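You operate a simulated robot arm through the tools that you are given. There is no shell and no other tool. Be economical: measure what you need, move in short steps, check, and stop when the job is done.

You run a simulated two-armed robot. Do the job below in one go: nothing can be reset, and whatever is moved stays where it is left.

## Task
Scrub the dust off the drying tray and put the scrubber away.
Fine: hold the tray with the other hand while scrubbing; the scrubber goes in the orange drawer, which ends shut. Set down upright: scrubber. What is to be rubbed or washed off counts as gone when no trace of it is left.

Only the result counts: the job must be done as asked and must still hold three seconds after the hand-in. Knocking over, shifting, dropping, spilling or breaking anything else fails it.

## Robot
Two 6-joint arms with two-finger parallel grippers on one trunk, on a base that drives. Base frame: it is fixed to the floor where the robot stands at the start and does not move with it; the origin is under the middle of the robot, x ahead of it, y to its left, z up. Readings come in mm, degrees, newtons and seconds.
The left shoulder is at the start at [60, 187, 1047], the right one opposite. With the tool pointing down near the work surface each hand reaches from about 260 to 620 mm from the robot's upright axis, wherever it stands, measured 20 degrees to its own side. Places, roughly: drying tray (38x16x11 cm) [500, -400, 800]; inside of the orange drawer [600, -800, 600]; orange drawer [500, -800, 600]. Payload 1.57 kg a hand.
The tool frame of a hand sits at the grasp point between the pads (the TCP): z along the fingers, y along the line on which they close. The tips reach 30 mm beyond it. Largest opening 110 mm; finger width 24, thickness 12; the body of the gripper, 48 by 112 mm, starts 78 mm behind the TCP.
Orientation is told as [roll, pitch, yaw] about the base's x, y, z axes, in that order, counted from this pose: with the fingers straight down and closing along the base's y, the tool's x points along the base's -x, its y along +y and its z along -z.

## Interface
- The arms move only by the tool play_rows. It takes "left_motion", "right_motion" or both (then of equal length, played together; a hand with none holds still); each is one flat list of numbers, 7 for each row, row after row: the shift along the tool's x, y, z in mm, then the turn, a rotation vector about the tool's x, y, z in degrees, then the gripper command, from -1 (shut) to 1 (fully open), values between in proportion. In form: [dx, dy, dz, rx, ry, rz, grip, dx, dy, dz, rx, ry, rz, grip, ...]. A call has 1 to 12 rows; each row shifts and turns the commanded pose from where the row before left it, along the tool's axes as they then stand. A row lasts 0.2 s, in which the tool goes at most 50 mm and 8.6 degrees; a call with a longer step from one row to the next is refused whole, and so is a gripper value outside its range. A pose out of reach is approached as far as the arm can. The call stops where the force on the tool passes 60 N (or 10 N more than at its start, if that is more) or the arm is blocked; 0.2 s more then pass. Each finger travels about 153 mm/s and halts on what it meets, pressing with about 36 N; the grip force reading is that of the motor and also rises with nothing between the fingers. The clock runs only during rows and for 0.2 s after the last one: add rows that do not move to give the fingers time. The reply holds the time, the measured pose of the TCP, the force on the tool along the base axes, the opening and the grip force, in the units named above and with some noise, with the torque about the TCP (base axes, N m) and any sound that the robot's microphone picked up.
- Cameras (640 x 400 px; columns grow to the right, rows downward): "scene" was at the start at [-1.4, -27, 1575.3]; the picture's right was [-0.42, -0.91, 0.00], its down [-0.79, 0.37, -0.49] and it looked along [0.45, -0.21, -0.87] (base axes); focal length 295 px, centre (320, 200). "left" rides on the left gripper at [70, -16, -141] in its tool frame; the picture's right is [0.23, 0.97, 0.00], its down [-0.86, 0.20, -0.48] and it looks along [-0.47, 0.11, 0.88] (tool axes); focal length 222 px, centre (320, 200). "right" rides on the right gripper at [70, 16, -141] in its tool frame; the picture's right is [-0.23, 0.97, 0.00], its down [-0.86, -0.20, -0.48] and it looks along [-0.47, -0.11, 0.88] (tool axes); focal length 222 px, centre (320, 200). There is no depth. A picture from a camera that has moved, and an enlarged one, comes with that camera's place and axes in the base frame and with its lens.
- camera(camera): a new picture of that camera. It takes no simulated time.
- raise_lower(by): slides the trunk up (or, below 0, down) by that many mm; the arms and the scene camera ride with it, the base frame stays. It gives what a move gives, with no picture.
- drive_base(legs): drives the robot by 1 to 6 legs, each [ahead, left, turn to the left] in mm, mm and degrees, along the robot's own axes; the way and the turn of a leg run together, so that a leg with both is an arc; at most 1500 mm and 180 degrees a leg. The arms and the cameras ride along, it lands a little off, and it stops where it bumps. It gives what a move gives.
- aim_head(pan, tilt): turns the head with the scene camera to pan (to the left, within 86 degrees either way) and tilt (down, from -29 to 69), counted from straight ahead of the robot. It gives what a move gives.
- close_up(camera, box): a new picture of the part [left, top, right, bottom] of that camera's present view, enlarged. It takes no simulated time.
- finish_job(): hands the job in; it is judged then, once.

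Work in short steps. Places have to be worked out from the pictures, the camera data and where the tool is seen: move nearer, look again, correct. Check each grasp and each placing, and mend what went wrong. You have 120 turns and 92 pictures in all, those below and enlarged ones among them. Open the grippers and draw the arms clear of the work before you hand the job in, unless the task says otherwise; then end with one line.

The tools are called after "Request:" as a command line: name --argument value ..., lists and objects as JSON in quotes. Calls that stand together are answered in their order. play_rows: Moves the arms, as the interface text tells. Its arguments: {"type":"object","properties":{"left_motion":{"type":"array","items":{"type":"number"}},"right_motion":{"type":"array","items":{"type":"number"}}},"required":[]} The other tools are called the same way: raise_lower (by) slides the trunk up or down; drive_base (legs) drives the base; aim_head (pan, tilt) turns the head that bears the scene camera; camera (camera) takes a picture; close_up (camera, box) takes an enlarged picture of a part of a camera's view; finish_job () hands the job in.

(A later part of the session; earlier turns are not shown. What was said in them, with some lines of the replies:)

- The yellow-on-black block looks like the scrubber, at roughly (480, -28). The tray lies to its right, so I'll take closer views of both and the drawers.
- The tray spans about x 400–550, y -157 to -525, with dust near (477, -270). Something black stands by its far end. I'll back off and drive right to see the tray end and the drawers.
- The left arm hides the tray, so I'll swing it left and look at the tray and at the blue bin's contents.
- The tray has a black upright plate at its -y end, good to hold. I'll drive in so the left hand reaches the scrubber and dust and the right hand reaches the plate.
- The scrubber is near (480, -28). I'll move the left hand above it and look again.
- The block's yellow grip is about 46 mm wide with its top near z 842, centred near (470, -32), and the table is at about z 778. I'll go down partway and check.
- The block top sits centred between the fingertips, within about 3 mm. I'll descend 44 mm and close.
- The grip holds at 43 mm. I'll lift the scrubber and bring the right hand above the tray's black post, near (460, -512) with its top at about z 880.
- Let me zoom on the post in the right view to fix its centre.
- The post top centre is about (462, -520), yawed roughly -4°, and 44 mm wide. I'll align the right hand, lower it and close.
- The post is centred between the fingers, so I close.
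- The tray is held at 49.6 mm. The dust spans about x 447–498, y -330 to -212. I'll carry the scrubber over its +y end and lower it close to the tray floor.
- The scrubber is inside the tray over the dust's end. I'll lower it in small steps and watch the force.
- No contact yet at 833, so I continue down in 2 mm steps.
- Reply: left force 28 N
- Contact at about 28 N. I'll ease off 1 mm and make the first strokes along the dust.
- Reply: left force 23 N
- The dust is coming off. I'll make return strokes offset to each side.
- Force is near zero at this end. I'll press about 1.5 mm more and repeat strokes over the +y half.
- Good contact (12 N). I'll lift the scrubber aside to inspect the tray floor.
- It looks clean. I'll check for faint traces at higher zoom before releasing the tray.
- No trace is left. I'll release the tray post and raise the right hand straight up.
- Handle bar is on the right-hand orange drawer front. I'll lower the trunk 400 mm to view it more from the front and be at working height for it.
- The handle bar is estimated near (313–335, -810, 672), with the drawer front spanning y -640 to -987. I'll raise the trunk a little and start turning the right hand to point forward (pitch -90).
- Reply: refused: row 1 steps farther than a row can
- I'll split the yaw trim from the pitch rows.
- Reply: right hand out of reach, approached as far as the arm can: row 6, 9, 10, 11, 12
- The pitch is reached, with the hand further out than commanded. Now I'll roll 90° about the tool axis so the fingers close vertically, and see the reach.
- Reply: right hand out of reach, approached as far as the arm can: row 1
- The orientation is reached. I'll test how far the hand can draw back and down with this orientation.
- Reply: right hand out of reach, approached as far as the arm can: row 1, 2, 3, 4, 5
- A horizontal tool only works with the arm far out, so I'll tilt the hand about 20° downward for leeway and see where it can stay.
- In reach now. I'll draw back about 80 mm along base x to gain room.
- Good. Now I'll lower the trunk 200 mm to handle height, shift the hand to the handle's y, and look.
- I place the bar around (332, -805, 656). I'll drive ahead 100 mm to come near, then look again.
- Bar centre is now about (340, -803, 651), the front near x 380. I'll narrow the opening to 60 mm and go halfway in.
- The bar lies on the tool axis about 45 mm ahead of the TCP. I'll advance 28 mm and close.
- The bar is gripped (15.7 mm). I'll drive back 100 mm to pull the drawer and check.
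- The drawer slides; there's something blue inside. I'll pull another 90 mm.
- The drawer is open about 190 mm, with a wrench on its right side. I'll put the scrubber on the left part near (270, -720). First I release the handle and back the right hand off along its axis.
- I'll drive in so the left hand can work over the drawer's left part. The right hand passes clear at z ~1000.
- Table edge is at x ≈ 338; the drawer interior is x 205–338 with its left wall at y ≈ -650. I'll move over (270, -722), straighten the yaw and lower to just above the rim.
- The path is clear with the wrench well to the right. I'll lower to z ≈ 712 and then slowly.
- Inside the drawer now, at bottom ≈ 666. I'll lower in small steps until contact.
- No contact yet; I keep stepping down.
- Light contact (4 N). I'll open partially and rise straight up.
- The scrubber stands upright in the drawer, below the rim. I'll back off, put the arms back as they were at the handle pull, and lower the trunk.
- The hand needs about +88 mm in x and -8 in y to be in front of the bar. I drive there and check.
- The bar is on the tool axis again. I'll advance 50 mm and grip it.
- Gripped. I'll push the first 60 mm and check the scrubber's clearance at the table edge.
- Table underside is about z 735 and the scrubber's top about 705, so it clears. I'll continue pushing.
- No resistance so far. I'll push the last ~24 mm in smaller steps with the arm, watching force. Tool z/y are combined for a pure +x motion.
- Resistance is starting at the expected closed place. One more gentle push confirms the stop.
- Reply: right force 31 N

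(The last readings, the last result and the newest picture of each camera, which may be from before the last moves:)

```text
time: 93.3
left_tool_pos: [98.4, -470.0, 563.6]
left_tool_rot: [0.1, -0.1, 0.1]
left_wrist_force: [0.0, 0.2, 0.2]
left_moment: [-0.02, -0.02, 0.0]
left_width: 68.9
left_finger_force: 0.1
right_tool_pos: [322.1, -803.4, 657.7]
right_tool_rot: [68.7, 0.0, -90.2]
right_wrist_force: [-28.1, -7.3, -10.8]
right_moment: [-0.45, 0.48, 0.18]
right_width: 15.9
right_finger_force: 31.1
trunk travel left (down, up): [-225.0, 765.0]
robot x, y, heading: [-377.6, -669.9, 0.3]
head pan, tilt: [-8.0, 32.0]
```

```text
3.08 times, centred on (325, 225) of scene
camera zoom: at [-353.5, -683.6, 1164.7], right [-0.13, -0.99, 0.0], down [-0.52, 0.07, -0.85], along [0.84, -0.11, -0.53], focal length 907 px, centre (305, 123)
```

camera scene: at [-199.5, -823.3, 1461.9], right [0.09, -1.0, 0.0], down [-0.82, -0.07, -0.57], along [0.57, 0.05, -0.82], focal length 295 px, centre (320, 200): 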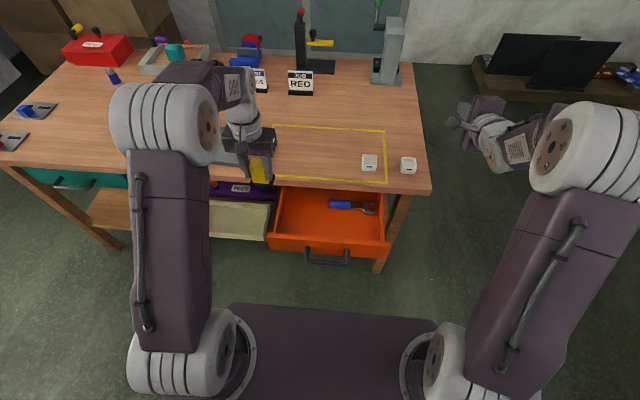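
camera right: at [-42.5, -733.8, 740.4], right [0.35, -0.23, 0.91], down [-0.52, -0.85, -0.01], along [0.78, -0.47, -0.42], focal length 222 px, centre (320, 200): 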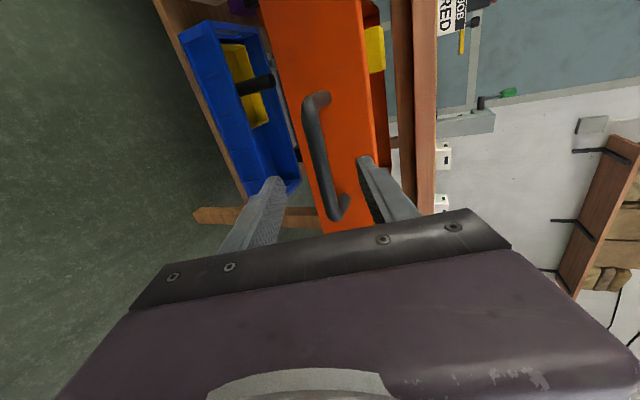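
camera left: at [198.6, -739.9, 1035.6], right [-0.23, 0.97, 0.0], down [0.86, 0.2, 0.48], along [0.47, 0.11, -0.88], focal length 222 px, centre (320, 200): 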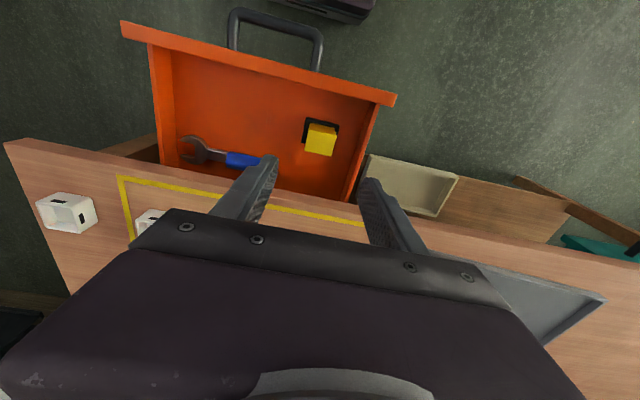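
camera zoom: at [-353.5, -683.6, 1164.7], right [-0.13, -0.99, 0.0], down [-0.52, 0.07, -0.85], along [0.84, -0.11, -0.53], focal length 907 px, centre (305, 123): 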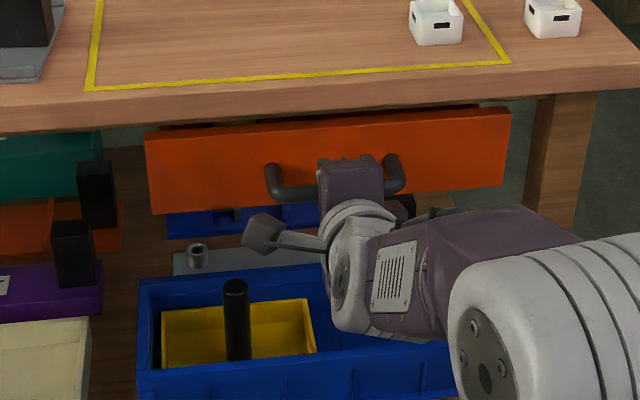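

It's against the stop (28 N). I'll open the gripper and withdraw along the tool axis, then check.

Request:
play_rows --right_motion '[0, 0, 0, 0, 0, 0, 0.1, 0, 0, 0, 0, 0, 0, 0.1, 0, 0, 0, 0, 0, 0, 0.1, 0, 0, -15, 0, 0, 0, 0.1, 0, 0, -30, 0, 0, 0, 0.1]'

Request:
drive_base --legs '[[-300, 0, 0]]'

Request:
raise_lower --by 300

Request:
camera --camera "scene"

Request:
close_up --camera "scene" --box '[120, 150, 400, 310]'

```text
time: 94.5
left_tool_pos: [99.0, -467.2, 562.9]
left_tool_rot: [0.0, 0.0, 0.1]
left_wrist_force: [0.3, -0.2, -0.7]
left_moment: [-0.01, -0.01, 0.02]
left_width: 68.7
left_finger_force: 0.1
right_tool_pos: [282.8, -798.9, 674.6]
right_tool_rot: [68.9, 0.0, -90.1]
right_wrist_force: [-0.1, -0.1, 0.2]
right_moment: [0.0, 0.02, -0.01]
right_width: 60.4
right_finger_force: 0.1
trunk travel left (down, up): [-225.0, 765.0]
robot x, y, heading: [-379.9, -670.3, 0.3]
head pan, tilt: [-8.0, 32.0]
```

```text
time: 96.6
left_tool_pos: [-208.2, -469.5, 562.4]
left_tool_rot: [0.1, 0.0, 0.2]
left_wrist_force: [0.5, -0.3, 0.3]
left_moment: [-0.03, 0.01, -0.03]
left_width: 68.6
left_finger_force: 0.0
right_tool_pos: [-24.5, -798.5, 675.8]
right_tool_rot: [69.0, 0.0, -90.0]
right_wrist_force: [0.2, 0.0, -0.2]
right_moment: [0.02, 0.01, 0.0]
right_width: 60.4
right_finger_force: 0.1
trunk travel left (down, up): [-225.0, 765.0]
robot x, y, heading: [-687.9, -668.6, 0.4]
head pan, tilt: [-8.0, 32.0]
```

```text
time: 99.6
left_tool_pos: [-207.7, -469.1, 861.5]
left_tool_rot: [-0.1, 0.0, 0.1]
left_wrist_force: [0.3, 0.6, 0.5]
left_moment: [0.02, -0.02, -0.02]
left_width: 68.8
left_finger_force: 0.2
right_tool_pos: [-23.8, -799.0, 975.5]
right_tool_rot: [69.0, -0.1, -89.9]
right_wrist_force: [-0.1, 0.0, 0.9]
right_moment: [0.01, -0.03, 0.01]
right_width: 60.3
right_finger_force: 0.2
trunk travel left (down, up): [-525.0, 465.0]
robot x, y, heading: [-681.8, -676.4, 0.4]
head pan, tilt: [-8.0, 32.0]
```

```text
36 pictures are left
camera scene: at [-658.7, -684.1, 1464.7], right [-0.13, -0.99, 0.0], down [-0.53, 0.07, -0.85], along [0.84, -0.11, -0.53], focal length 295 px, centre (320, 200)
```

scene: 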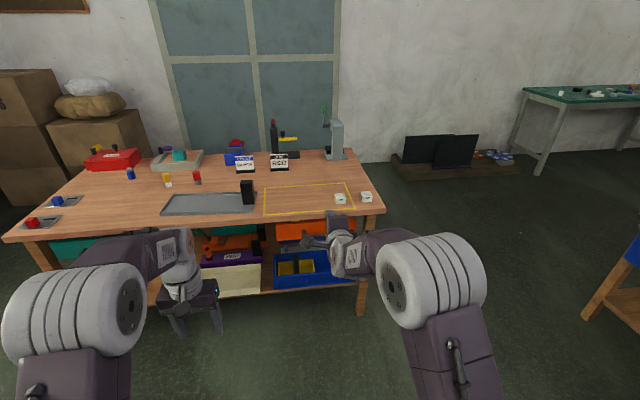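

```text
2.29 times, centred on (260, 230) of scene
camera zoom: at [-658.7, -684.1, 1464.7], right [-0.13, -0.99, 0.0], down [-0.53, 0.07, -0.85], along [0.84, -0.11, -0.53], focal length 674 px, centre (457, 131)
```

zoom: 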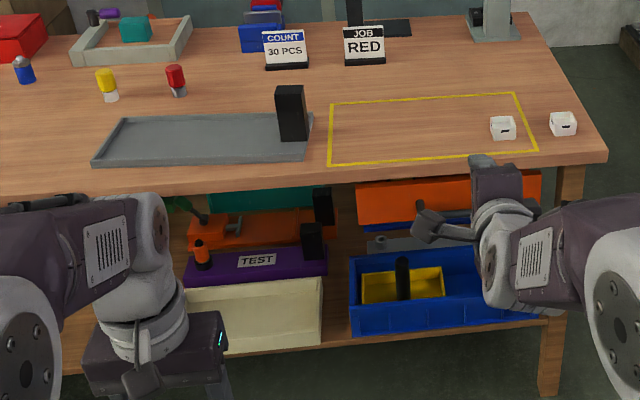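

The drawer front is flush under the table, the tray is clean and in place, nothing else moved, and both hands are empty and clear. I'm handing in.

Request:
finish_job

```text
The job is handed in.
```

The tray is scrubbed clean (no trace in the close-ups) with the right hand holding it throughout. The scrubber stands upright in the orange drawer, which is shut.
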